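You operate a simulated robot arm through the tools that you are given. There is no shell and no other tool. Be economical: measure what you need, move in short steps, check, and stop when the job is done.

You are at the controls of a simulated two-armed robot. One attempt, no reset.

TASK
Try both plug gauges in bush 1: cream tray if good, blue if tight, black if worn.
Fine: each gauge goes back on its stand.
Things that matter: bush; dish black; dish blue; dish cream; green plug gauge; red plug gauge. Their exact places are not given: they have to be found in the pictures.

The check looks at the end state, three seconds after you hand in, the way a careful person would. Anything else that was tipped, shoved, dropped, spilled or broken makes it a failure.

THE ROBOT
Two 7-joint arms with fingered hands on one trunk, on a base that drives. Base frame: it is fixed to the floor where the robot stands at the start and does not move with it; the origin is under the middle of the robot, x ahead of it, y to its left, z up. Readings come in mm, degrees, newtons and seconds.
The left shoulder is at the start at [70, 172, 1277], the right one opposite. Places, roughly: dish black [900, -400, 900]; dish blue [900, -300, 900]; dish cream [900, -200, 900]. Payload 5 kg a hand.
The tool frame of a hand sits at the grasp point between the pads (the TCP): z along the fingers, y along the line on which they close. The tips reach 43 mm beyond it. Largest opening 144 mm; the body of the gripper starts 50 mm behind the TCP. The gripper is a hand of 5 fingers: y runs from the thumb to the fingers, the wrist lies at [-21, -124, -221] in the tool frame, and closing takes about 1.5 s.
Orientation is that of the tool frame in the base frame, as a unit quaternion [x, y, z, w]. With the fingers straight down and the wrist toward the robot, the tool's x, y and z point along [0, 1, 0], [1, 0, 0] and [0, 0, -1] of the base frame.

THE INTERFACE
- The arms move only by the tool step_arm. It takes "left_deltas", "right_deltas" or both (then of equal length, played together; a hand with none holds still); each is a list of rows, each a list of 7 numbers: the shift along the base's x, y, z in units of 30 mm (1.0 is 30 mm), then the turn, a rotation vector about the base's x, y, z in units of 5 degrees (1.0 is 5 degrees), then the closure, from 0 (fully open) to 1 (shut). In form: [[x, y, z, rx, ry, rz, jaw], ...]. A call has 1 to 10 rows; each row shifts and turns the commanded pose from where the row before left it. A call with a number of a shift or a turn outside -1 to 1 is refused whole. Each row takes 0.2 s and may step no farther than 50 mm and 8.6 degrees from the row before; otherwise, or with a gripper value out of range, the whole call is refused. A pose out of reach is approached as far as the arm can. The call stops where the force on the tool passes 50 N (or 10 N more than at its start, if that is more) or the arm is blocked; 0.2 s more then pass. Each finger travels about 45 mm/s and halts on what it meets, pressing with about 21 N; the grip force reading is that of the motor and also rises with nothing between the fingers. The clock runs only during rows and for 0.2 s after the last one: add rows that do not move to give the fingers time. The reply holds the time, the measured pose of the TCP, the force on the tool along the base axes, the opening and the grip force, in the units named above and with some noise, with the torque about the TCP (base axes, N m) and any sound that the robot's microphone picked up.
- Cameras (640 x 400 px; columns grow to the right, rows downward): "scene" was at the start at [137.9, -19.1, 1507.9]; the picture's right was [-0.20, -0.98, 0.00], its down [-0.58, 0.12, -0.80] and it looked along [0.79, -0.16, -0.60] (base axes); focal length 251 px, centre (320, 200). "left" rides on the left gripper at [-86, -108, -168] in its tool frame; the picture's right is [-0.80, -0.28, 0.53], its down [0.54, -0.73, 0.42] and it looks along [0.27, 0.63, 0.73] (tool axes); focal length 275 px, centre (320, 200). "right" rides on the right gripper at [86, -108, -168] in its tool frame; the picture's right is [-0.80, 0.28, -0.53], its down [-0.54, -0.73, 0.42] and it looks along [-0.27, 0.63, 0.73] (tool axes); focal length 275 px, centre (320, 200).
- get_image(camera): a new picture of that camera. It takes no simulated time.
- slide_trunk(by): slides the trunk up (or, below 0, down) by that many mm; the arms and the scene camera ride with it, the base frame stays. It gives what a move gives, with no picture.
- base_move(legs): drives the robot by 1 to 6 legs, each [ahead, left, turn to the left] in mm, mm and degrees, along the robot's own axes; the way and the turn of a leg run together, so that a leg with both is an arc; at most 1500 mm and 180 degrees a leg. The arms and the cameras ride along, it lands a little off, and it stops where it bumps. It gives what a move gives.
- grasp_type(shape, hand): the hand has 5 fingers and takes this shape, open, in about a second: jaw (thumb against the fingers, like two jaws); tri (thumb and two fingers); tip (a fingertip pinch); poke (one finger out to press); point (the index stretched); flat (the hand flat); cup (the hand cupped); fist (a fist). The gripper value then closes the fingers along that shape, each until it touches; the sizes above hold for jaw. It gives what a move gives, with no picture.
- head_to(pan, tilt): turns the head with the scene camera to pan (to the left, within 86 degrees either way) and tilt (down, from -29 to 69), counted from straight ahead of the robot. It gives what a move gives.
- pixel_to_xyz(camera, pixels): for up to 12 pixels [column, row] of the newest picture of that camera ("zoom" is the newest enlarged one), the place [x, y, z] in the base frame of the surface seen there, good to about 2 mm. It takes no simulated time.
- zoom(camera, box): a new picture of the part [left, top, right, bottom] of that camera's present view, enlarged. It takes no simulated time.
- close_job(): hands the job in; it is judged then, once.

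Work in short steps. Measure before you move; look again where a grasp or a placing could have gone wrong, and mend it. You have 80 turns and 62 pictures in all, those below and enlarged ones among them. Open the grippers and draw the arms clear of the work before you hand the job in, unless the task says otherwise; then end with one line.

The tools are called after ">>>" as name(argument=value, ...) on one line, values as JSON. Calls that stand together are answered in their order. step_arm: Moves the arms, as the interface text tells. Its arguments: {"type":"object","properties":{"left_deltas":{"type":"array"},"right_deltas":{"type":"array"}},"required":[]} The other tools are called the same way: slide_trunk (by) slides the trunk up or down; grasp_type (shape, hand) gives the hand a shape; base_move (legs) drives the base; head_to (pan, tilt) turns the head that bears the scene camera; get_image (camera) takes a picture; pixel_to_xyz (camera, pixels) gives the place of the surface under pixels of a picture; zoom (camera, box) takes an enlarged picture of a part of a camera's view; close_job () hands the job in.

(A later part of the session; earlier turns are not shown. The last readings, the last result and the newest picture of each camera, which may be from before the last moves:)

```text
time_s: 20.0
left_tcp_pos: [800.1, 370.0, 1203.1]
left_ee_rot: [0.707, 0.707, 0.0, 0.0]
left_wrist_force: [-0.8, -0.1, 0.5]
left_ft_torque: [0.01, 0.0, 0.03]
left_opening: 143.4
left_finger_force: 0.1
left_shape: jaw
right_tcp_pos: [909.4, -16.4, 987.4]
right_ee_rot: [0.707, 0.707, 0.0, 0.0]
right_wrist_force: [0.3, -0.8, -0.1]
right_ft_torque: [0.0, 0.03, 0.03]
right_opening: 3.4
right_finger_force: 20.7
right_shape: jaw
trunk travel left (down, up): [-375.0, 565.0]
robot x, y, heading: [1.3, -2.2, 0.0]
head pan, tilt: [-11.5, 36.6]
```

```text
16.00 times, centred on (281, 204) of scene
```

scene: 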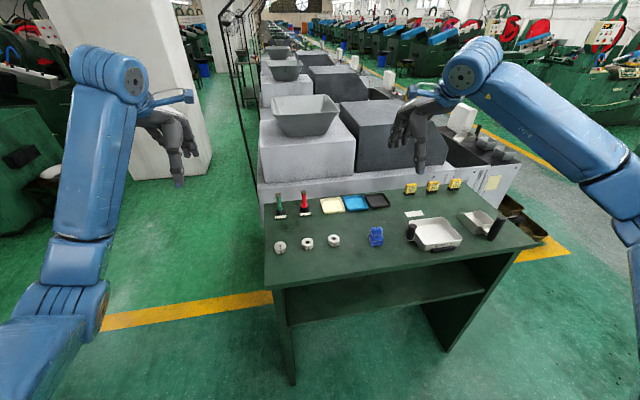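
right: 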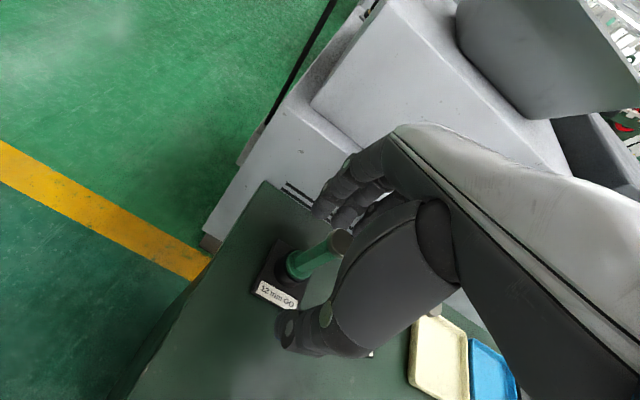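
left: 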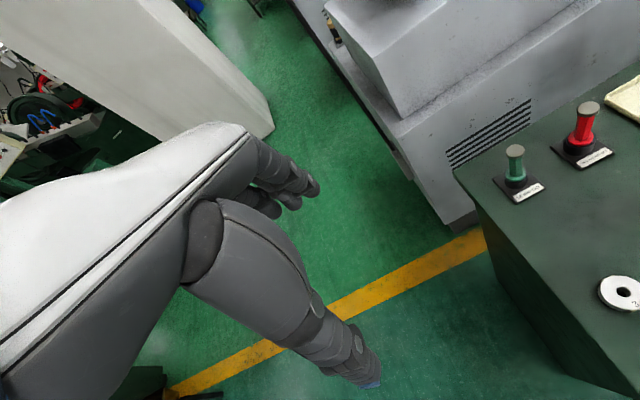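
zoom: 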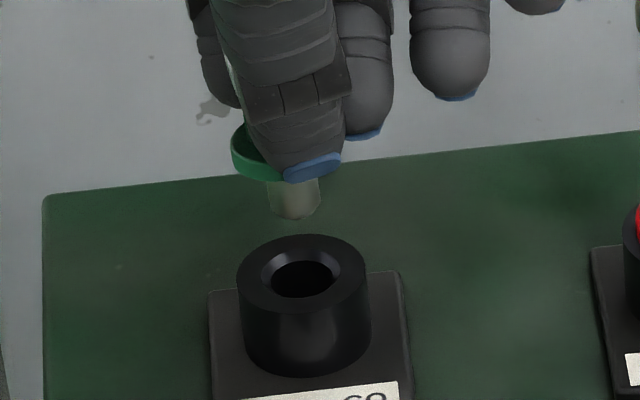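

In the scene view the pin (col 294) is ~7 px left of the hole (col 301). I correct about -1.2 mm in y and descend 10 mm, then recheck.

>>> step_arm(right_deltas=[[-0.01, -0.04, -0.17, 0, 0, 0, 1], [0, 0, -0.17, 0, 0, 0, 1], [0, 0, 0, 0, 0, 0, 1]])

>>> zoom(camera="left", box=[550, 50, 640, 140])

>>> zoom(camera="scene", box=[270, 192, 292, 216])

```text
time_s: 20.8
left_tcp_pos: [800.2, 370.8, 1201.9]
left_ee_rot: [0.708, 0.707, 0.0, 0.0]
left_wrist_force: [0.5, 0.7, 0.0]
left_ft_torque: [-0.02, 0.01, -0.02]
left_opening: 143.4
left_finger_force: 0.1
left_shape: jaw
right_tcp_pos: [907.0, -17.6, 974.7]
right_ee_rot: [0.707, 0.708, 0.0, 0.0]
right_wrist_force: [-0.7, -0.2, -0.2]
right_ft_torque: [0.0, -0.01, -0.01]
right_opening: 3.0
right_finger_force: 21.1
right_shape: jaw
trunk travel left (down, up): [-375.0, 565.0]
robot x, y, heading: [-2.0, 4.7, -0.0]
head pan, tilt: [-11.5, 36.6]
```

```text
4.44 times, centred on (595, 95) of left
```

zoom: 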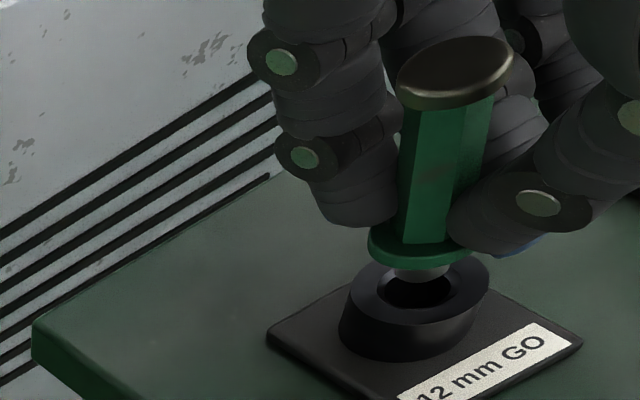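

```text
16.00 times, centred on (281, 204) of scene
```

zoom: 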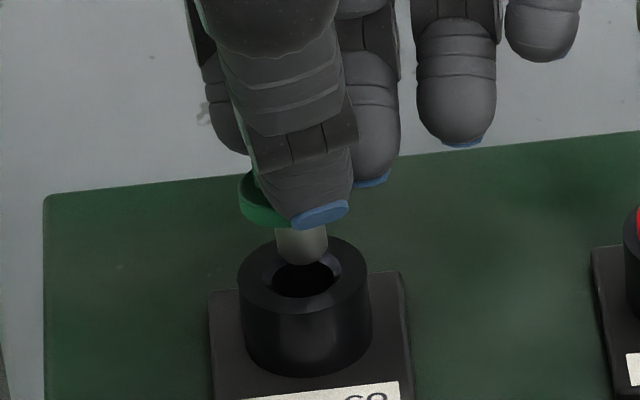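

The pin is now aligned (col 301 vs 302). I descend slowly into the stand.

>>> step_arm(right_deltas=[[-0.015, 0, -0.13, 0, 0, 0, 1], [0, 0, -0.1, 0, 0, 0, 1], [0, 0, -0.1, 0, 0, 0, 1], [0, 0, 0, 0, 0, 0, 1]])

>>> zoom(camera="scene", box=[270, 192, 292, 216])

```text
time_s: 21.8
left_tcp_pos: [799.9, 369.4, 1202.1]
left_ee_rot: [0.707, 0.707, 0.0, 0.0]
left_wrist_force: [0.1, 0.1, -0.5]
left_ft_torque: [0.03, 0.01, -0.02]
left_opening: 143.4
left_finger_force: 0.0
left_shape: jaw
right_tcp_pos: [906.5, -16.8, 963.7]
right_ee_rot: [0.707, 0.707, 0.0, 0.001]
right_wrist_force: [0.1, -0.6, -0.3]
right_ft_torque: [-0.01, -0.01, -0.03]
right_opening: 3.0
right_finger_force: 21.1
right_shape: jaw
trunk travel left (down, up): [-375.0, 565.0]
robot x, y, heading: [-0.2, 1.2, -0.2]
head pan, tilt: [-11.5, 36.6]
```

```text
16.00 times, centred on (281, 204) of scene
```

zoom: 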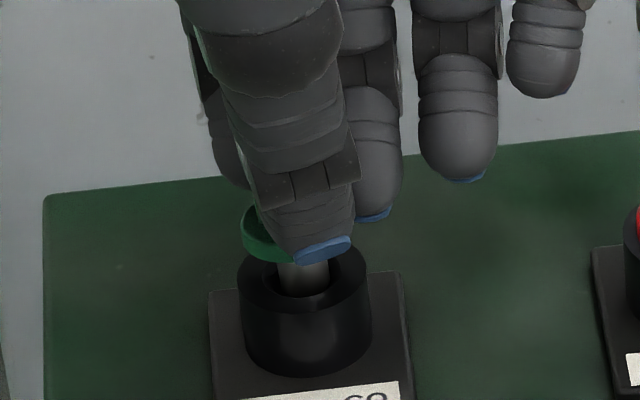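

The pin is in the stand without contact force. I continue down until the flange seats.

>>> step_arm(right_deltas=[[0, 0, -0.1, 0, 0, 0, 1], [0, 0, -0.1, 0, 0, 0, 1], [0, 0, -0.1, 0, 0, 0, 1], [0, 0, 0, 0, 0, 0, 1]])

>>> zoom(camera="scene", box=[270, 192, 292, 216])

```text
time_s: 22.8
left_tcp_pos: [799.6, 370.5, 1203.4]
left_ee_rot: [0.707, 0.707, 0.0, 0.0]
left_wrist_force: [-0.1, -0.1, -0.3]
left_ft_torque: [-0.01, 0.01, 0.0]
left_opening: 143.6
left_finger_force: 0.0
left_shape: jaw
right_tcp_pos: [907.4, -17.8, 956.3]
right_ee_rot: [0.707, 0.707, 0.0, 0.001]
right_wrist_force: [-2.0, 0.5, 2.5]
right_ft_torque: [-0.01, 0.05, 0.0]
right_opening: 3.2
right_finger_force: 21.3
right_shape: jaw
trunk travel left (down, up): [-375.0, 565.0]
robot x, y, heading: [-0.9, -2.1, -0.3]
head pan, tilt: [-11.5, 36.6]
```

```text
16.00 times, centred on (281, 204) of scene
```

zoom: 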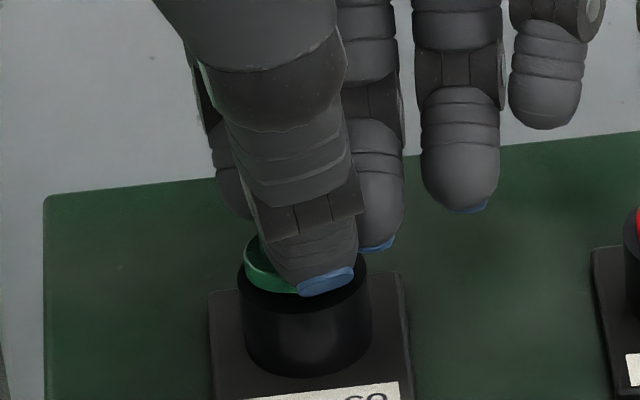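

The gauge is seated (z 956.3, light contact). I release and lift straight up.

>>> step_arm(right_deltas=[[0, 0, 0, 0, 0, 0, 0.8], [0, 0, 0, 0, 0, 0, 0.6], [0, 0, 0, 0, 0, 0, 0.4], [0, 0, 0, 0, 0, 0, 0.4], [0, 0, 0, 0, 0, 0, 0.4], [0, 0, 0, 0, 0, 0, 0.4], [0, 0, 0.5, 0, 0, 0, 0.4], [0, 0, 1, 0, 0, 0, 0.4], [0, 0, 1, 0, 0, 0, 0.4], [0, 0, 1, 0, 0, 0, 0.4]])

>>> step_arm(right_deltas=[[0, -0.8, 0.3, 0, 0, 0, 0.4], [0, -0.8, 0, 0, 0, 0, 0.4], [0, -0.8, 0, 0, 0, 0, 0.4], [0, -0.77, 0, 0, 0, 0, 0.4], [0, 0, 0, 0, 0, 0, 0.4]])

>>> get_image(camera="right")

>>> zoom(camera="scene", box=[260, 165, 330, 215])

```text
time_s: 25.0
left_tcp_pos: [799.1, 370.2, 1203.2]
left_ee_rot: [0.707, 0.707, 0.0, 0.0]
left_wrist_force: [-0.3, 0.1, 0.4]
left_ft_torque: [-0.05, -0.02, 0.01]
left_opening: 143.5
left_finger_force: 0.0
left_shape: jaw
right_tcp_pos: [906.8, -16.8, 1061.9]
right_ee_rot: [0.707, 0.707, 0.0, -0.001]
right_wrist_force: [-0.5, -1.4, 0.2]
right_ft_torque: [-0.01, -0.05, -0.02]
right_opening: 86.0
right_finger_force: 0.0
right_shape: jaw
trunk travel left (down, up): [-375.0, 565.0]
robot x, y, heading: [-0.6, 1.4, -0.0]
head pan, tilt: [-11.5, 36.6]
```

```text
time_s: 26.2
left_tcp_pos: [800.2, 371.5, 1202.1]
left_ee_rot: [0.706, 0.708, 0.0, 0.0]
left_wrist_force: [-0.7, 1.1, -0.7]
left_ft_torque: [-0.04, -0.04, -0.01]
left_opening: 143.8
left_finger_force: 0.0
left_shape: jaw
right_tcp_pos: [906.5, -109.4, 1069.3]
right_ee_rot: [0.708, 0.707, 0.0, -0.001]
right_wrist_force: [0.4, 0.2, 0.3]
right_ft_torque: [-0.05, 0.0, -0.01]
right_opening: 85.8
right_finger_force: 0.1
right_shape: jaw
trunk travel left (down, up): [-375.0, 565.0]
robot x, y, heading: [-3.5, -1.3, -0.4]
head pan, tilt: [-11.5, 36.6]
```

```text
23 pictures are left
```

right: 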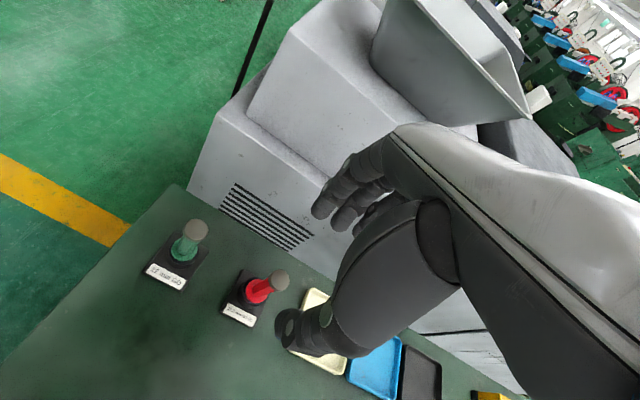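

```text
8.00 times, centred on (295, 190) of scene
```

zoom: 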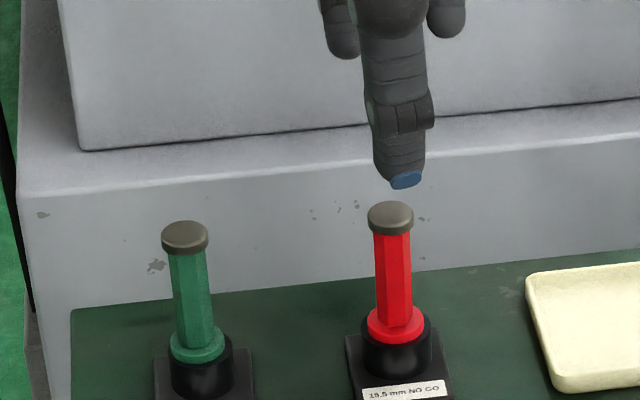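

Green is back upright on its stand. I measure both caps to get the green-to-red offset.

>>> pixel_to_xyz(camera="zoom", pixels=[[170, 235], [185, 228], [185, 242], [200, 236], [375, 215], [390, 208], [390, 223], [405, 216]])

>>> pixel_to_xyz(camera="right", pixels=[[195, 230], [192, 225], [198, 235], [189, 232], [202, 228], [279, 281], [276, 276], [282, 286], [273, 283], [286, 279]])

```text
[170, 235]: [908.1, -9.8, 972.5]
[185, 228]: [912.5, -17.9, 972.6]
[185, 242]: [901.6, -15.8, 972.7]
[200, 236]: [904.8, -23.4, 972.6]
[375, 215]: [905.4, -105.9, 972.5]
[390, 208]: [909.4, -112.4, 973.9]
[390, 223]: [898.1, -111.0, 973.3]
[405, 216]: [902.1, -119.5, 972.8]
```

```text
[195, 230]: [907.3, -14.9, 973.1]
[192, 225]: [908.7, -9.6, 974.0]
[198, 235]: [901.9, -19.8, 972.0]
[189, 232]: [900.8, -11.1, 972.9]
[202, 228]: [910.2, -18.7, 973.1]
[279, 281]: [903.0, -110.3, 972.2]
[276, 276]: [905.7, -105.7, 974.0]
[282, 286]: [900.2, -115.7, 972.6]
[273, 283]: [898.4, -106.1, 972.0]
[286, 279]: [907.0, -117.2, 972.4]
```

Red axis is green + (-3.0,-95.8). I descend on red with that correction and close.

>>> step_arm(right_deltas=[[-0.1, -0.02, -0.8, 0, 0, 0, 0.4], [0, 0, -0.8, 0, 0, 0, 0.4], [0, 0, -0.8, 0, 0, 0, 0.4], [0, 0, -0.8, 0, 0, 0, 0.4], [0, 0, -0.55, 0, 0, 0, 0.4], [0, 0, 0, 0, 0, 0, 0.4]])

>>> step_arm(right_deltas=[[0, 0, 0, 0, 0, 0, 0.55], [0, 0, 0, 0, 0, 0, 0.7], [0, 0, 0, 0, 0, 0, 0.8], [0, 0, 0, 0, 0, 0, 0.9], [0, 0, 0, 0, 0, 0, 1], [0, 0, 0, 0, 0, 0, 1], [0, 0, 0, 0, 0, 0, 1], [0, 0, 0, 0, 0, 0, 1]])

>>> zoom(camera="right", box=[220, 180, 380, 340])

```text
time_s: 27.6
left_tcp_pos: [799.5, 370.4, 1202.3]
left_ee_rot: [0.707, 0.707, 0.0, 0.0]
left_wrist_force: [-0.7, -0.1, -0.8]
left_ft_torque: [0.02, 0.0, 0.01]
left_opening: 143.5
left_finger_force: 0.0
left_shape: jaw
right_tcp_pos: [902.0, -112.6, 956.6]
right_ee_rot: [0.707, 0.707, 0.0, 0.0]
right_wrist_force: [0.6, -0.2, 0.4]
right_ft_torque: [0.0, 0.0, 0.0]
right_opening: 85.9
right_finger_force: 0.0
right_shape: jaw
trunk travel left (down, up): [-375.0, 565.0]
robot x, y, heading: [-1.1, 0.9, 0.0]
head pan, tilt: [-11.5, 36.6]
```

```text
time_s: 29.4
left_tcp_pos: [799.6, 369.9, 1203.5]
left_ee_rot: [0.707, 0.707, 0.0, 0.0]
left_wrist_force: [0.5, 0.1, -0.3]
left_ft_torque: [0.02, 0.01, -0.01]
left_opening: 143.6
left_finger_force: 0.2
left_shape: jaw
right_tcp_pos: [903.3, -112.0, 956.8]
right_ee_rot: [0.707, 0.707, 0.0, 0.0]
right_wrist_force: [0.1, -0.6, 1.7]
right_ft_torque: [-0.01, -0.06, 0.0]
right_opening: 2.7
right_finger_force: 21.4
right_shape: jaw
trunk travel left (down, up): [-375.0, 565.0]
robot x, y, heading: [3.4, 3.4, -0.1]
head pan, tilt: [-11.5, 36.6]
```

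```text
2.50 times, centred on (300, 260) of right
```

zoom: 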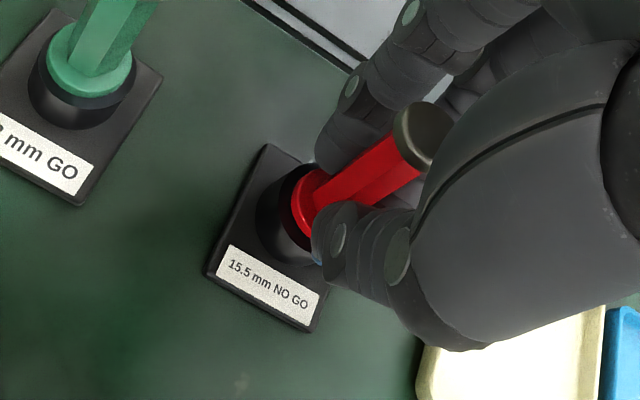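

Same grip as before. NO GO is labelled 15.5 mm. I lift, carry to bush 1 (offset -189,+18.8), and lower to just above it.

>>> step_arm(right_deltas=[[0, 0, 0.3, 0, 0, 0, 1], [0, 0, 0.7, 0, 0, 0, 1], [0, 0, 0.9, 0, 0, 0, 1], [0, 0, 0.9, 0, 0, 0, 1], [-0.5, 0.05, 0, 0, 0, 0, 1], [-0.9, 0.09, 0, 0, 0, 0, 1], [-0.9, 0.09, 0, 0, 0, 0, 1], [-0.9, 0.09, 0, 0, 0, 0, 1], [-0.9, 0.09, 0, 0, 0, 0, 1], [-0.9, 0.09, 0, 0, 0, 0, 1]])

>>> step_arm(right_deltas=[[-0.8, 0.08, 0, 0, 0, 0, 1], [-0.5, 0.047, -0.3, 0, 0, 0, 1], [0, 0, -0.8, 0, 0, 0, 1], [0, 0, -0.8, 0, 0, 0, 1], [0, 0, -0.3, 0, 0, 0, 1], [0, 0, 0, 0, 0, 0, 1]])

>>> zoom(camera="scene", box=[300, 236, 316, 246])

```text
time_s: 31.6
left_tcp_pos: [798.9, 370.3, 1203.1]
left_ee_rot: [0.707, 0.707, 0.0, 0.0]
left_wrist_force: [-0.4, 0.6, 0.3]
left_ft_torque: [0.03, -0.01, -0.01]
left_opening: 143.7
left_finger_force: 0.1
left_shape: jaw
right_tcp_pos: [751.5, -101.2, 1039.0]
right_ee_rot: [0.707, 0.707, 0.0, 0.0]
right_wrist_force: [-0.8, 0.8, -1.0]
right_ft_torque: [0.0, -0.01, -0.01]
right_opening: 2.6
right_finger_force: 21.2
right_shape: jaw
trunk travel left (down, up): [-375.0, 565.0]
robot x, y, heading: [0.2, 1.0, 0.4]
head pan, tilt: [-11.5, 36.6]
```

```text
time_s: 33.0
left_tcp_pos: [800.4, 370.4, 1202.2]
left_ee_rot: [0.707, 0.707, 0.001, 0.0]
left_wrist_force: [-1.1, 0.9, 0.3]
left_ft_torque: [0.01, -0.01, -0.02]
left_opening: 143.8
left_finger_force: 0.2
left_shape: jaw
right_tcp_pos: [713.5, -94.8, 973.5]
right_ee_rot: [0.707, 0.707, 0.0, 0.0]
right_wrist_force: [-0.6, 0.5, -0.8]
right_ft_torque: [0.01, -0.02, -0.04]
right_opening: 2.5
right_finger_force: 20.8
right_shape: jaw
trunk travel left (down, up): [-375.0, 565.0]
robot x, y, heading: [4.4, -1.7, 0.0]
head pan, tilt: [-11.5, 36.6]
```

```text
16.00 times, centred on (308, 241) of scene
```

zoom: 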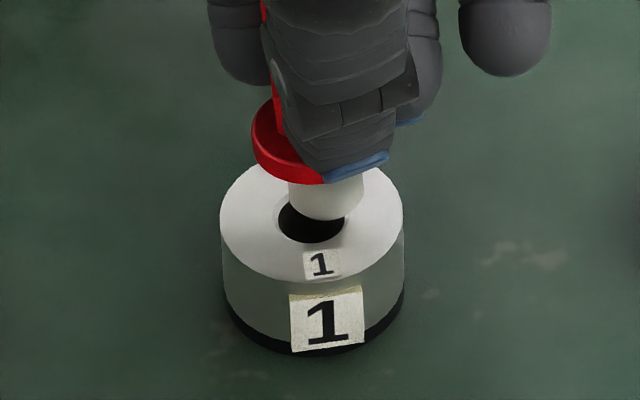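

The NO GO pin (75 px wide) looks broader than the hole (66 px). I centre it (+2.2 y, -1 x) and lower to contact to feel whether it goes in.

>>> step_arm(right_deltas=[[-0.03, 0.073, 0, 0, 0, 0, 1], [0, 0, -0.15, 0, 0, 0, 1], [0, 0, -0.07, 0, 0, 0, 1], [0, 0, -0.05, 0, 0, 0, 1], [0, 0, 0, 0, 0, 0, 1]])

>>> zoom(camera="scene", box=[300, 236, 316, 246])

```text
time_s: 34.2
left_tcp_pos: [799.8, 369.7, 1203.1]
left_ee_rot: [0.707, 0.707, 0.0, 0.0]
left_wrist_force: [-0.7, -0.2, -0.9]
left_ft_torque: [0.01, -0.02, -0.02]
left_opening: 143.5
left_finger_force: 0.0
left_shape: jaw
right_tcp_pos: [714.4, -93.2, 965.5]
right_ee_rot: [0.707, 0.708, 0.0, 0.0]
right_wrist_force: [-0.4, 1.1, 0.1]
right_ft_torque: [0.04, 0.04, 0.02]
right_opening: 2.1
right_finger_force: 21.0
right_shape: jaw
trunk travel left (down, up): [-375.0, 565.0]
robot x, y, heading: [2.0, 1.0, -0.2]
head pan, tilt: [-11.5, 36.6]
```

```text
16.00 times, centred on (308, 241) of scene
```

zoom: 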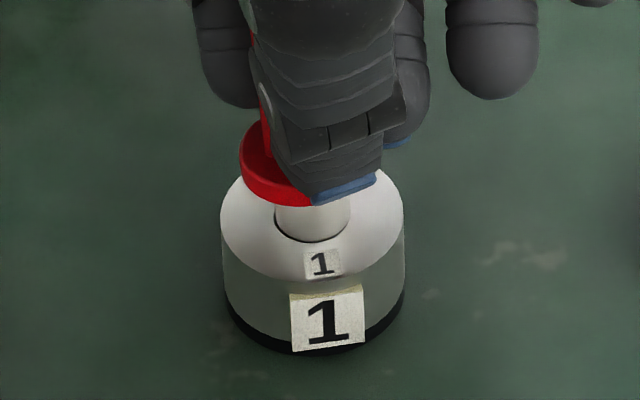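

The pin is centred over the hole (col 312 vs 312). I press gently further in 1.5–2 mm steps.

>>> step_arm(right_deltas=[[0, 0, -0.05, 0, 0, 0, 1], [0, 0, -0.05, 0, 0, 0, 1], [0, 0, -0.04, 0, 0, 0, 1], [0, 0, 0, 0, 0, 0, 1]])

>>> zoom(camera="scene", box=[300, 236, 316, 246])

```text
time_s: 35.2
left_tcp_pos: [798.3, 369.9, 1204.4]
left_ee_rot: [0.707, 0.707, 0.0, 0.001]
left_wrist_force: [-0.4, -0.5, 0.9]
left_ft_torque: [0.02, -0.01, -0.01]
left_opening: 143.4
left_finger_force: 0.0
left_shape: jaw
right_tcp_pos: [713.5, -92.0, 966.5]
right_ee_rot: [0.707, 0.707, 0.0, 0.001]
right_wrist_force: [-1.2, -0.5, 19.4]
right_ft_torque: [0.04, -0.11, -0.01]
right_opening: 3.1
right_finger_force: 20.6
right_shape: jaw
trunk travel left (down, up): [-375.0, 565.0]
robot x, y, heading: [0.7, 2.5, -0.1]
head pan, tilt: [-11.5, 36.6]
```

```text
16.00 times, centred on (308, 241) of scene
```

zoom: 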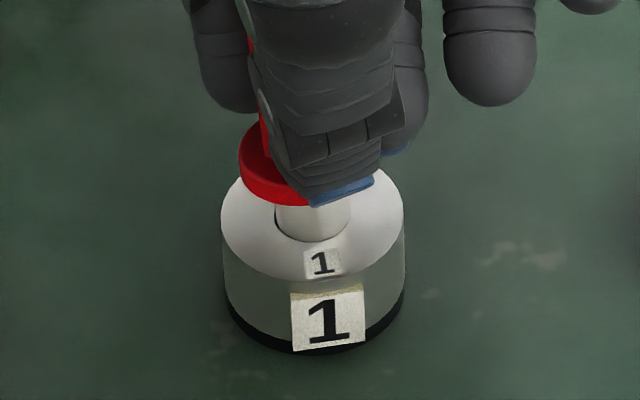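

NO GO is stopped at the mouth (19 N, no entry): bush 1 is good → cream. I lift and return above the red stand.

>>> step_arm(right_deltas=[[0, 0, 0.3, 0, 0, 0, 1], [0, 0, 0.7, 0, 0, 0, 1], [0, 0, 0.8, 0, 0, 0, 1], [0, 0, 0.8, 0, 0, 0, 1], [0.6, -0.066, 0, 0, 0, 0, 1], [0.9, -0.1, 0, 0, 0, 0, 1], [0.9, -0.1, 0, 0, 0, 0, 1], [0.9, -0.1, 0, 0, 0, 0, 1], [0.9, -0.1, 0, 0, 0, 0, 1], [0.9, -0.1, 0, 0, 0, 0, 1]])

>>> step_arm(right_deltas=[[0.83, -0.092, 0, 0, 0, 0, 1], [0.4, -0.042, 0, 0, 0, 0, 1], [0, 0, -0.9, 0, 0, 0, 1], [0, 0, -0.9, 0, 0, 0, 1], [0, 0, -0.1, 0, 0, 0, 1], [0, 0, 0, 0, 0, 0, 1]])

>>> zoom(camera="scene", box=[296, 188, 318, 212])

```text
time_s: 37.4
left_tcp_pos: [800.6, 370.3, 1202.7]
left_ee_rot: [0.707, 0.707, -0.001, -0.001]
left_wrist_force: [0.6, -0.1, -0.1]
left_ft_torque: [-0.02, 0.02, -0.03]
left_opening: 143.5
left_finger_force: 0.0
left_shape: jaw
right_tcp_pos: [867.0, -109.8, 1037.7]
right_ee_rot: [0.707, 0.707, -0.001, 0.001]
right_wrist_force: [0.8, 1.3, -1.3]
right_ft_torque: [0.03, 0.05, -0.01]
right_opening: 3.1
right_finger_force: 21.2
right_shape: jaw
trunk travel left (down, up): [-375.0, 565.0]
robot x, y, heading: [-1.9, -3.8, -0.2]
head pan, tilt: [-11.5, 36.6]
```

```text
time_s: 38.8
left_tcp_pos: [800.5, 371.7, 1202.4]
left_ee_rot: [0.707, 0.707, 0.0, 0.0]
left_wrist_force: [0.5, 0.0, 0.3]
left_ft_torque: [0.01, 0.0, 0.0]
left_opening: 143.6
left_finger_force: 0.0
left_shape: jaw
right_tcp_pos: [904.6, -110.8, 983.7]
right_ee_rot: [0.707, 0.707, 0.0, 0.0]
right_wrist_force: [0.2, 0.8, 0.3]
right_ft_torque: [0.0, 0.0, -0.01]
right_opening: 2.9
right_finger_force: 20.7
right_shape: jaw
trunk travel left (down, up): [-375.0, 565.0]
robot x, y, heading: [1.1, -0.3, 0.1]
head pan, tilt: [-11.5, 36.6]
```

```text
16.00 times, centred on (307, 200) of scene
```

zoom: 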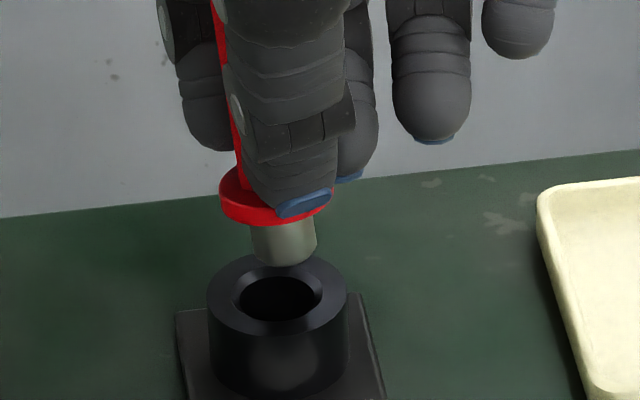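

The gauge seems to lean a bit after the push. I compare in the right-hand view with the earlier picture (cap (425,135), flange (305,200)).

>>> zoom(camera="right", box=[220, 180, 380, 340])

```text
2.50 times, centred on (300, 260) of right
```

zoom: 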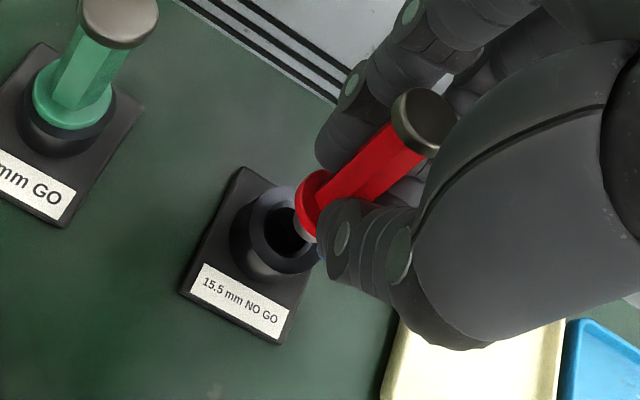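

It has tipped in the grip: about 6° toward +y at the top and ~4° toward +x. I raise 10 mm and counter-rotate the hand.

>>> step_arm(right_deltas=[[0, 0, 0.33, 0, 0, 0, 1], [0, 0, 0, 0.63, -0.38, 0, 1], [0, 0, 0, 0.63, -0.38, 0, 1], [0, 0, 0, 0, 0, 0, 1]])

>>> zoom(camera="scene", box=[290, 180, 325, 212])

>>> zoom(camera="left", box=[550, 0, 640, 90])

```text
time_s: 39.8
left_tcp_pos: [799.3, 370.5, 1202.3]
left_ee_rot: [0.707, 0.707, 0.0, 0.0]
left_wrist_force: [0.2, 0.3, 0.1]
left_ft_torque: [0.01, 0.05, 0.03]
left_opening: 143.7
left_finger_force: 0.1
left_shape: jaw
right_tcp_pos: [903.0, -111.5, 993.7]
right_ee_rot: [0.705, 0.706, 0.062, -0.015]
right_wrist_force: [0.5, -0.7, -1.2]
right_ft_torque: [-0.01, 0.06, 0.01]
right_opening: 2.9
right_finger_force: 21.0
right_shape: jaw
trunk travel left (down, up): [-375.0, 565.0]
robot x, y, heading: [1.1, -3.1, 0.0]
head pan, tilt: [-11.5, 36.6]
```

```text
12.50 times, centred on (308, 196) of scene
```

zoom: 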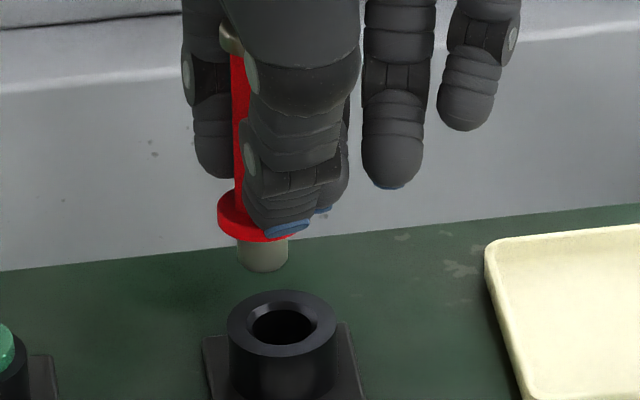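

```text
4.44 times, centred on (595, 45) of left
```

zoom: 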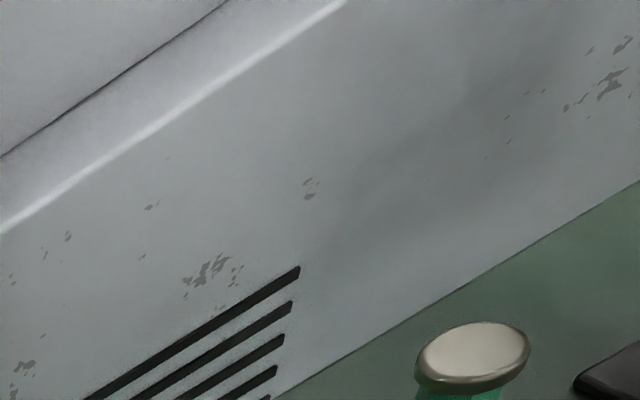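

Now upright. The pin (col 262) must move ~19 px right to the hole (col 281), i.e. about -5.8 mm in y. I shift and descend 15 mm, then recheck.

>>> step_arm(right_deltas=[[-0.015, -0.193, 0, 0, 0, 0, 1], [0, 0, -0.25, 0, 0, 0, 1], [0, 0, -0.25, 0, 0, 0, 1], [0, 0, 0, 0, 0, 0, 1]])

>>> zoom(camera="scene", box=[296, 188, 318, 212])

>>> pixel_to_xyz(camera="zoom", pixels=[[272, 240], [272, 250], [255, 245], [290, 245], [225, 300], [330, 300], [275, 330], [250, 325], [272, 258], [320, 320]])

```text
time_s: 40.8
left_tcp_pos: [798.8, 370.8, 1202.5]
left_ee_rot: [0.707, 0.707, 0.001, 0.0]
left_wrist_force: [0.3, -0.6, -0.6]
left_ft_torque: [0.02, -0.04, 0.01]
left_opening: 143.5
left_finger_force: 0.2
left_shape: jaw
right_tcp_pos: [903.0, -117.8, 976.2]
right_ee_rot: [0.706, 0.706, 0.062, -0.016]
right_wrist_force: [-0.7, -0.4, -1.1]
right_ft_torque: [0.01, 0.02, 0.01]
right_opening: 3.0
right_finger_force: 20.6
right_shape: jaw
trunk travel left (down, up): [-375.0, 565.0]
robot x, y, heading: [1.1, 0.2, -0.3]
head pan, tilt: [-11.5, 36.6]
```

```text
16.00 times, centred on (307, 200) of scene
```

zoom: 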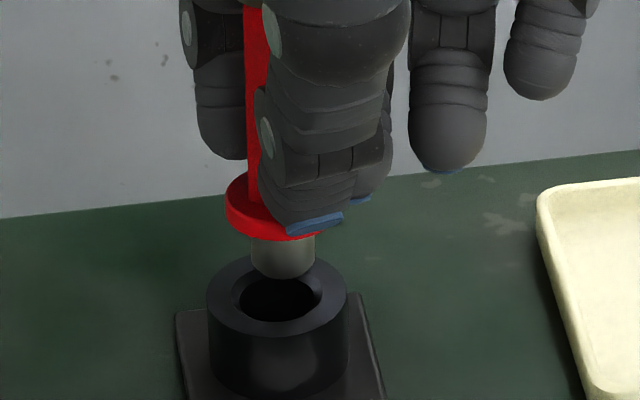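

```text
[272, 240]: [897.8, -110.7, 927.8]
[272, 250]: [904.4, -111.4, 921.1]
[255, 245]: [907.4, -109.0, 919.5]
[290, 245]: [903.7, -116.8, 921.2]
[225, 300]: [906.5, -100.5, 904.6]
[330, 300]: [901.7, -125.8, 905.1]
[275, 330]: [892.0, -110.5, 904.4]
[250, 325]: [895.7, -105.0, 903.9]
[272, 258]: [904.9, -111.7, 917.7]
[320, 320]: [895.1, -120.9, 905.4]
```

The pin seems ~6 mm too far in x and I need to know whether it is tilted in x; I measure along the visible red handle strip.

>>> pixel_to_xyz(camera="zoom", pixels=[[252, 20], [252, 50], [252, 80], [252, 110], [253, 140], [253, 170], [235, 195], [240, 222], [260, 232], [283, 262], [283, 270], [275, 274]])

>>> zoom(camera="left", box=[560, 40, 640, 120])

```text
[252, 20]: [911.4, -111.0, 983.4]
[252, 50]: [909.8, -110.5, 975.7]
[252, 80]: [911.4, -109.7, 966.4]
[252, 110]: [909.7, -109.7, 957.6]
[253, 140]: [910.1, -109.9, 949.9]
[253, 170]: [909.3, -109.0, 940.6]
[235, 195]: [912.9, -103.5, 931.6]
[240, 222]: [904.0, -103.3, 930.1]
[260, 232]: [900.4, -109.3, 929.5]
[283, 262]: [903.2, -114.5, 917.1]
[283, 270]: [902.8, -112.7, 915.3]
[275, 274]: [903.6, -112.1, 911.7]
```

```text
5.00 times, centred on (600, 80) of left
```

zoom: 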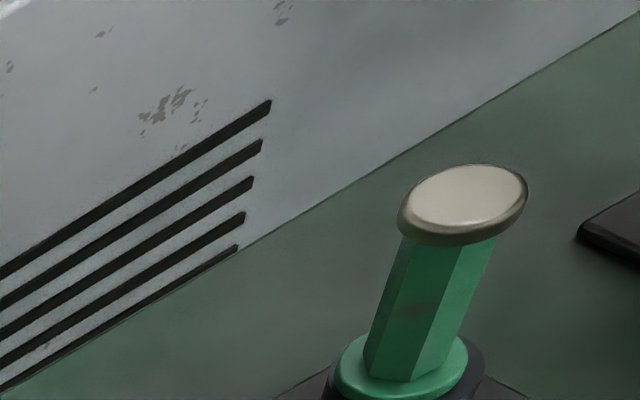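

The handle is upright within ~2°, axis at x≈910.5, y≈-113.5; the collar centre is (904.3,-113). I shift x by -6.2 and y by +0.7, descend 3 mm and look.

>>> step_arm(right_deltas=[[-0.207, 0.023, 0, 0, 0, 0, 1], [0, 0, -0.1, 0, 0, 0, 1], [0, 0, 0, 0, 0, 0, 1]])

>>> zoom(camera="scene", box=[296, 188, 318, 212])

>>> pixel_to_xyz(camera="zoom", pixels=[[280, 280], [280, 290], [280, 297], [265, 285], [295, 285], [225, 300], [330, 300], [252, 60], [252, 120], [252, 180]])

```text
time_s: 41.6
left_tcp_pos: [800.5, 370.9, 1202.2]
left_ee_rot: [0.707, 0.707, 0.0, 0.0]
left_wrist_force: [1.0, 0.2, 0.7]
left_ft_torque: [-0.02, -0.03, -0.01]
left_opening: 143.9
left_finger_force: 0.0
left_shape: jaw
right_tcp_pos: [897.8, -119.1, 973.9]
right_ee_rot: [0.706, 0.706, 0.063, -0.015]
right_wrist_force: [-0.5, 0.3, -0.5]
right_ft_torque: [0.01, 0.02, 0.01]
right_opening: 2.9
right_finger_force: 20.4
right_shape: jaw
trunk travel left (down, up): [-375.0, 565.0]
robot x, y, heading: [0.4, -0.5, -0.3]
head pan, tilt: [-11.5, 36.6]
```

```text
16.00 times, centred on (307, 200) of scene
```

zoom: 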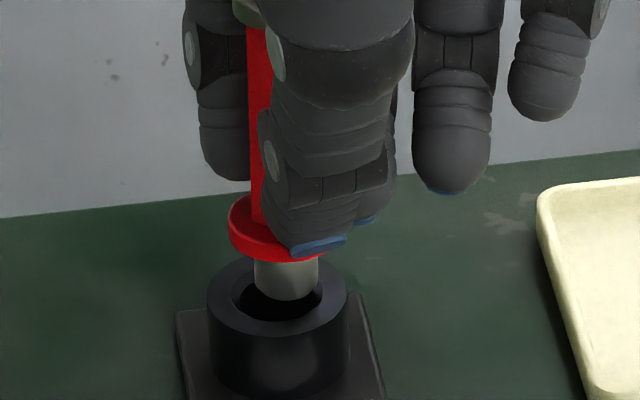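

```text
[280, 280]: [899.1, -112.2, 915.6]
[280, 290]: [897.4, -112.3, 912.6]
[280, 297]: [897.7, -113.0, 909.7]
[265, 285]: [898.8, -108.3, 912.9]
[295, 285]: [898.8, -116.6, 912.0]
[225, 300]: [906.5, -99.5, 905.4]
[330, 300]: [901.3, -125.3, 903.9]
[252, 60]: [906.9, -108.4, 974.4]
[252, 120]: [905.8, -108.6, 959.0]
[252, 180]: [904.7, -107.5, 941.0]
```

Pin is 9 px right (≈2 mm) and ~1 mm too far. I correct and descend 6 mm slowly.

>>> step_arm(right_deltas=[[-0.03, 0.066, 0, 0, 0, 0, 1], [0, 0, -0.1, 0, 0, 0, 1], [0, 0, -0.1, 0, 0, 0, 1], [0, 0, 0, 0, 0, 0, 1]])

>>> zoom(camera="scene", box=[296, 188, 318, 212])

```text
time_s: 42.6
left_tcp_pos: [800.5, 370.4, 1202.4]
left_ee_rot: [0.707, 0.707, 0.0, 0.001]
left_wrist_force: [0.1, -0.2, 0.6]
left_ft_torque: [0.02, 0.0, 0.02]
left_opening: 143.7
left_finger_force: 0.0
left_shape: jaw
right_tcp_pos: [897.6, -116.1, 968.4]
right_ee_rot: [0.705, 0.706, 0.062, -0.016]
right_wrist_force: [-0.1, -0.5, -0.2]
right_ft_torque: [0.02, 0.04, -0.03]
right_opening: 3.2
right_finger_force: 20.9
right_shape: jaw
trunk travel left (down, up): [-375.0, 565.0]
robot x, y, heading: [2.2, -1.8, 0.0]
head pan, tilt: [-11.5, 36.6]
```

```text
16.00 times, centred on (307, 200) of scene
```

zoom: 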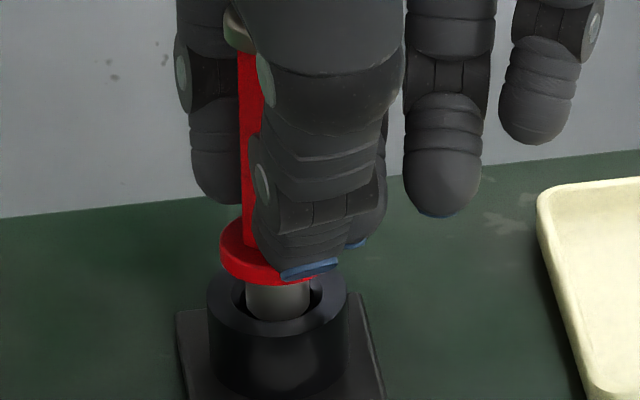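

Centred and entering without force. I continue down to seat it.

>>> step_arm(right_deltas=[[0, 0, -0.1, 0, 0, 0, 1], [0, 0, -0.1, 0, 0, 0, 1], [0, 0, -0.08, 0, 0, 0, 1], [0, 0, 0, 0, 0, 0, 1]])

>>> zoom(camera="scene", box=[296, 188, 318, 212])

```text
time_s: 43.6
left_tcp_pos: [800.1, 369.6, 1201.9]
left_ee_rot: [0.707, 0.707, 0.0, 0.0]
left_wrist_force: [-0.7, 0.3, 0.3]
left_ft_torque: [0.02, 0.0, 0.01]
left_opening: 143.6
left_finger_force: 0.0
left_shape: jaw
right_tcp_pos: [897.6, -115.7, 959.8]
right_ee_rot: [0.705, 0.706, 0.061, -0.015]
right_wrist_force: [0.8, -0.1, -0.6]
right_ft_torque: [0.02, -0.02, 0.04]
right_opening: 2.6
right_finger_force: 20.9
right_shape: jaw
trunk travel left (down, up): [-375.0, 565.0]
robot x, y, heading: [-0.2, 1.2, -0.0]
head pan, tilt: [-11.5, 36.6]
```

```text
16.00 times, centred on (307, 200) of scene
```

zoom: 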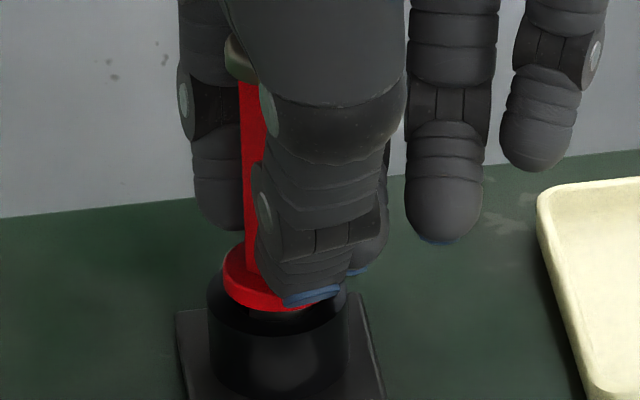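

Nearly seated; the last 2–3 mm by contact, then release and rise along straight up.

>>> step_arm(right_deltas=[[0, 0, -0.05, 0, 0, 0, 1], [0, 0, -0.04, 0, 0, 0, 1], [0, 0, 0, 0, 0, 0, 1]])

>>> step_arm(right_deltas=[[0, 0, 0, 0, 0, 0, 0.8], [0, 0, 0, 0, 0, 0, 0.6], [0, 0, 0, 0, 0, 0, 0.4], [0, 0, 0, 0, 0, 0, 0.4], [0, 0, 0, 0, 0, 0, 0.4], [0, 0, 0, 0, 0, 0, 0.4], [0, 0, 0.5, 0, 0, 0, 0.4], [0, 0, 1, 0, 0, 0, 0.4], [0, 0, 1, 0, 0, 0, 0.4], [0, 0, 1, 0, 0, 0, 0.4]])

>>> zoom(camera="scene", box=[260, 165, 330, 215])

```text
time_s: 44.4
left_tcp_pos: [799.8, 370.5, 1201.6]
left_ee_rot: [0.707, 0.707, 0.0, 0.0]
left_wrist_force: [0.0, -0.3, -0.1]
left_ft_torque: [-0.04, 0.01, 0.0]
left_opening: 143.6
left_finger_force: 0.1
left_shape: jaw
right_tcp_pos: [897.1, -115.4, 958.0]
right_ee_rot: [0.705, 0.706, 0.062, -0.016]
right_wrist_force: [1.8, -0.4, -0.5]
right_ft_torque: [-0.01, -0.06, 0.01]
right_opening: 2.9
right_finger_force: 20.9
right_shape: jaw
trunk travel left (down, up): [-375.0, 565.0]
robot x, y, heading: [-1.2, -3.6, -0.1]
head pan, tilt: [-11.5, 36.6]
```

```text
time_s: 46.6
left_tcp_pos: [799.9, 370.8, 1202.8]
left_ee_rot: [0.707, 0.707, 0.0, 0.0]
left_wrist_force: [-0.4, 0.8, 0.5]
left_ft_torque: [0.01, -0.06, 0.02]
left_opening: 143.2
left_finger_force: 0.2
left_shape: jaw
right_tcp_pos: [895.0, -115.4, 1063.9]
right_ee_rot: [0.706, 0.705, 0.061, -0.016]
right_wrist_force: [0.7, 0.0, -0.6]
right_ft_torque: [0.03, -0.05, -0.04]
right_opening: 85.9
right_finger_force: 0.1
right_shape: jaw
trunk travel left (down, up): [-375.0, 565.0]
robot x, y, heading: [-0.5, 0.2, -0.0]
head pan, tilt: [-11.5, 36.6]
```

```text
8.00 times, centred on (295, 190) of scene
```

zoom: 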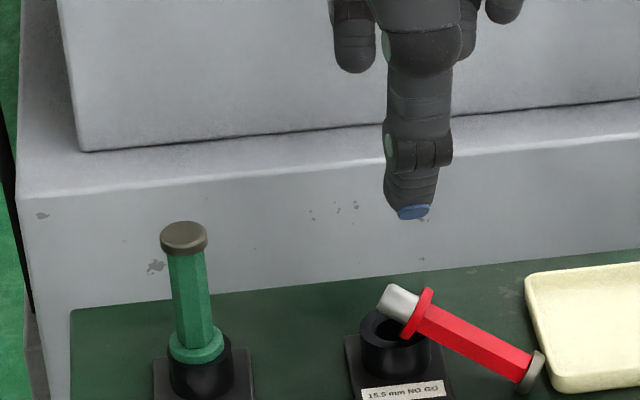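

The NO GO gauge got pulled out and now lies against its stand. I measure its present pose before recovering it.

>>> pixel_to_xyz(camera="zoom", pixels=[[390, 300], [405, 295], [412, 305], [430, 295], [408, 333], [440, 318], [480, 340], [515, 358], [510, 372], [540, 360], [525, 385], [460, 340]])

>>> pixel_to_xyz(camera="zoom", pixels=[[365, 320], [400, 345], [380, 335], [395, 375], [352, 385], [440, 385], [530, 285], [552, 390], [600, 290], [545, 330], [440, 345], [600, 383]])

>>> get_image(camera="right")

```text
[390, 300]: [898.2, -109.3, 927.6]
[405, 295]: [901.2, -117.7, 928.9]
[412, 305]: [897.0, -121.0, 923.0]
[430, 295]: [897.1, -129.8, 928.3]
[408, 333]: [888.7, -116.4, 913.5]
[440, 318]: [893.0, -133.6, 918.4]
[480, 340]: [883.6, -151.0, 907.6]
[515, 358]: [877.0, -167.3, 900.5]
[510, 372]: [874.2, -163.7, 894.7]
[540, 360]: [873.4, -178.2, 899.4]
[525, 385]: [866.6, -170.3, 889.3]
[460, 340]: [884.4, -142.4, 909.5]
```

```text
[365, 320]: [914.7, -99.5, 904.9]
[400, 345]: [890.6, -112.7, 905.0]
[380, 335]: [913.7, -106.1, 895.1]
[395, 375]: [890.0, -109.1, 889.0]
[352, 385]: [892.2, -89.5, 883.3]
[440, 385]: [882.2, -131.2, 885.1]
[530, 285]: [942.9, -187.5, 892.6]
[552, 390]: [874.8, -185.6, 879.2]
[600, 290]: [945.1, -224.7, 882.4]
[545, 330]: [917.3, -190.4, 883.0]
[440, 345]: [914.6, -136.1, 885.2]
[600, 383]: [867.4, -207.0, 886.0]
```

```text
7 pictures are left
```

right: 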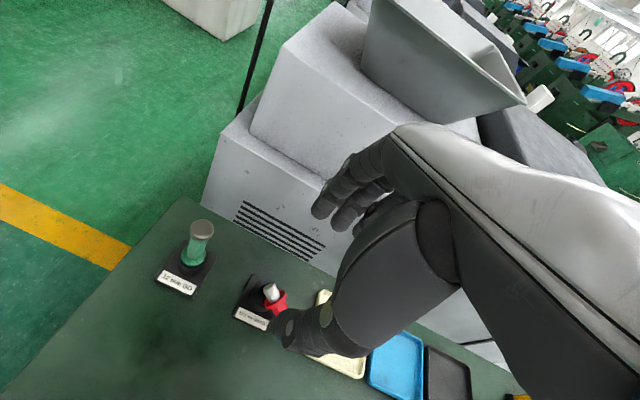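

Recovery plan: grip the handle with the hand yawed -25.5° (across the handle), move the gauge to the open area (805,-100), lay it flat, then regrasp near the cap. First level and yaw the hand above it.

>>> step_arm(right_deltas=[[0, -0.2, 0, -0.63, 0.38, 0, 0.4], [0, -0.2, 0, -0.63, 0.38, 0, 0.4], [0, -0.2, 0, 0, 0, -0.85, 0.5], [0, -0.22, 0, 0, 0, -0.85, 0.6], [0, 0, 0, 0, 0, -0.85, 0.6], [0, 0, 0, 0, 0, -0.85, 0.6], [0, 0, 0, 0, 0, -0.85, 0.6], [0, 0, 0, 0, 0, -0.85, 0.6], [0, 0, 0, 0, 0, 0, 0.6]])

```text
time_s: 48.6
left_tcp_pos: [800.5, 369.9, 1202.8]
left_ee_rot: [0.707, 0.707, 0.0, 0.0]
left_wrist_force: [-0.2, -0.4, 0.6]
left_ft_torque: [0.0, 0.02, -0.01]
left_opening: 143.9
left_finger_force: 0.1
left_shape: jaw
right_tcp_pos: [896.8, -142.1, 1063.8]
right_ee_rot: [0.846, 0.533, 0.0, 0.0]
right_wrist_force: [-0.3, -0.4, 0.6]
right_ft_torque: [0.02, 0.0, -0.02]
right_opening: 57.9
right_finger_force: 0.1
right_shape: jaw
trunk travel left (down, up): [-375.0, 565.0]
robot x, y, heading: [-2.9, 1.4, -0.1]
head pan, tilt: [-11.5, 36.6]
```

Aligned. I descend to TCP z≈958 and check.

>>> step_arm(right_deltas=[[-0.07, 0.07, -0.9, 0, 0, 0, 0.6], [0, 0, -0.9, 0, 0, 0, 0.6], [0, 0, -0.9, 0, 0, 0, 0.6], [0, 0, -0.82, 0, 0, 0, 0.6], [0, 0, 0, 0, 0, 0, 0.6]])

>>> zoom(camera="scene", box=[290, 175, 345, 215])

```text
time_s: 49.8
left_tcp_pos: [798.4, 370.5, 1202.0]
left_ee_rot: [0.707, 0.707, -0.001, 0.0]
left_wrist_force: [-0.1, 0.1, 0.5]
left_ft_torque: [-0.02, 0.01, 0.02]
left_opening: 143.4
left_finger_force: 0.1
left_shape: jaw
right_tcp_pos: [893.8, -136.8, 957.8]
right_ee_rot: [0.846, 0.534, -0.001, 0.0]
right_wrist_force: [0.5, 0.1, 0.8]
right_ft_torque: [0.0, 0.01, -0.03]
right_opening: 58.0
right_finger_force: 0.2
right_shape: jaw
trunk travel left (down, up): [-375.0, 565.0]
robot x, y, heading: [1.5, -0.1, 0.1]
head pan, tilt: [-11.5, 36.6]
```

```text
10.00 times, centred on (318, 195) of scene
```

zoom: 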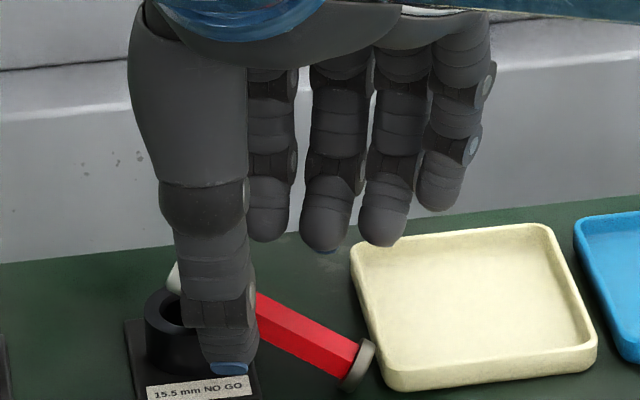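

Fingers straddle the handle; the ring fingertip overlaps the cream tray's edge in view. I check fingertip coordinates.

>>> pixel_to_xyz(camera="zoom", pixels=[[228, 368], [215, 350], [248, 345], [268, 238], [322, 248], [385, 242], [437, 208], [300, 320], [345, 355], [375, 340], [355, 250], [385, 385]])

```text
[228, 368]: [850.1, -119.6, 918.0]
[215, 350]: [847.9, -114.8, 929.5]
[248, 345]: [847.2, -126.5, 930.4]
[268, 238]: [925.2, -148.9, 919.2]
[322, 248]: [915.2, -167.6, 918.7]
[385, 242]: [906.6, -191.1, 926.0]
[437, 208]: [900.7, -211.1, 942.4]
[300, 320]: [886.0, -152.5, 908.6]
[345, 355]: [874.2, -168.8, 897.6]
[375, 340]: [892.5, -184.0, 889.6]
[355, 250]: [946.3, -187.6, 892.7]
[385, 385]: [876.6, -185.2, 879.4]
```

Tips are at z≈917 (TCP-41); ring at 924. I lower 23 mm with a 5 mm shift toward the cap, then close.

>>> step_arm(right_deltas=[[-0.07, -0.15, 0, 0, 0, 0, 0.65], [0, 0, -0.4, 0, 0, 0, 0.65], [0, 0, -0.37, 0, 0, 0, 0.65], [0, 0, 0, 0, 0, 0, 0.75], [0, 0, 0, 0, 0, 0, 0.85], [0, 0, 0, 0, 0, 0, 0.95], [0, 0, 0, 0, 0, 0, 1], [0, 0, 0, 0, 0, 0, 1], [0, 0, 0, 0, 0, 0, 1], [0, 0, 0, 0, 0, 0, 1]])

```text
time_s: 52.0
left_tcp_pos: [800.5, 370.4, 1202.0]
left_ee_rot: [0.706, 0.708, 0.001, 0.001]
left_wrist_force: [-0.4, 0.7, -0.1]
left_ft_torque: [0.02, 0.0, 0.01]
left_opening: 143.9
left_finger_force: 0.0
left_shape: jaw
right_tcp_pos: [893.4, -143.3, 935.9]
right_ee_rot: [0.846, 0.534, -0.001, 0.0]
right_wrist_force: [0.1, -0.4, -0.2]
right_ft_torque: [0.0, 0.0, 0.0]
right_opening: 11.2
right_finger_force: 20.7
right_shape: jaw
trunk travel left (down, up): [-375.0, 565.0]
robot x, y, heading: [2.3, 2.3, -0.1]
head pan, tilt: [-11.5, 36.6]
```

Opening 11 mm with grip force: handle is held. I lift, yaw back to 0 and carry over the open area, then look.

>>> step_arm(right_deltas=[[0, 0, 0.2, 0, 0, 0, 1], [0, 0, 0.5, 0, 0, 0, 1], [0, 0, 1, 0, 0, 0, 1], [0, 0, 1, 0, 0, 0, 1], [0, 0, 0.8, 0, 0, 0, 1], [-0.6, 0.3, 0, 0, 0, 0.85, 1], [-0.6, 0.3, 0, 0, 0, 0.85, 1], [-0.6, 0.3, 0, 0, 0, 0.85, 1], [-0.6, 0.3, 0, 0, 0, 0.85, 1], [-0.5, 0.2, 0, 0, 0, 0.85, 1]])

>>> step_arm(right_deltas=[[0, 0, 0, 0, 0, 0.85, 1], [0, 0, 0, 0, 0, 0, 1]])

>>> get_image(camera="scene")

```text
time_s: 54.2
left_tcp_pos: [798.3, 370.5, 1202.6]
left_ee_rot: [0.707, 0.707, 0.0, 0.001]
left_wrist_force: [-1.2, 0.0, -0.1]
left_ft_torque: [-0.01, -0.01, 0.0]
left_opening: 143.7
left_finger_force: 0.0
left_shape: jaw
right_tcp_pos: [804.1, -101.5, 1040.0]
right_ee_rot: [0.732, 0.681, 0.0, 0.001]
right_wrist_force: [-0.5, 0.2, -0.5]
right_ft_torque: [0.0, 0.03, -0.03]
right_opening: 10.9
right_finger_force: 21.5
right_shape: jaw
trunk travel left (down, up): [-375.0, 565.0]
robot x, y, heading: [-1.6, -1.7, 0.1]
head pan, tilt: [-11.5, 36.6]
```

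```text
time_s: 54.8
left_tcp_pos: [801.2, 370.9, 1202.7]
left_ee_rot: [0.707, 0.708, 0.0, 0.0]
left_wrist_force: [-0.3, 0.3, 0.1]
left_ft_torque: [0.0, 0.01, 0.02]
left_opening: 143.6
left_finger_force: 0.0
left_shape: jaw
right_tcp_pos: [805.0, -100.1, 1039.5]
right_ee_rot: [0.706, 0.708, 0.0, 0.0]
right_wrist_force: [0.4, 0.0, -1.2]
right_ft_torque: [-0.03, 0.0, -0.01]
right_opening: 10.4
right_finger_force: 21.3
right_shape: jaw
trunk travel left (down, up): [-375.0, 565.0]
robot x, y, heading: [1.7, -0.6, 0.0]
head pan, tilt: [-11.5, 36.6]
```

```text
5 pictures are left
```

scene: 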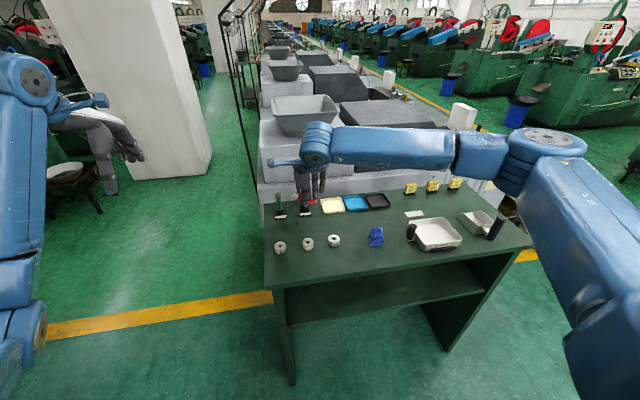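

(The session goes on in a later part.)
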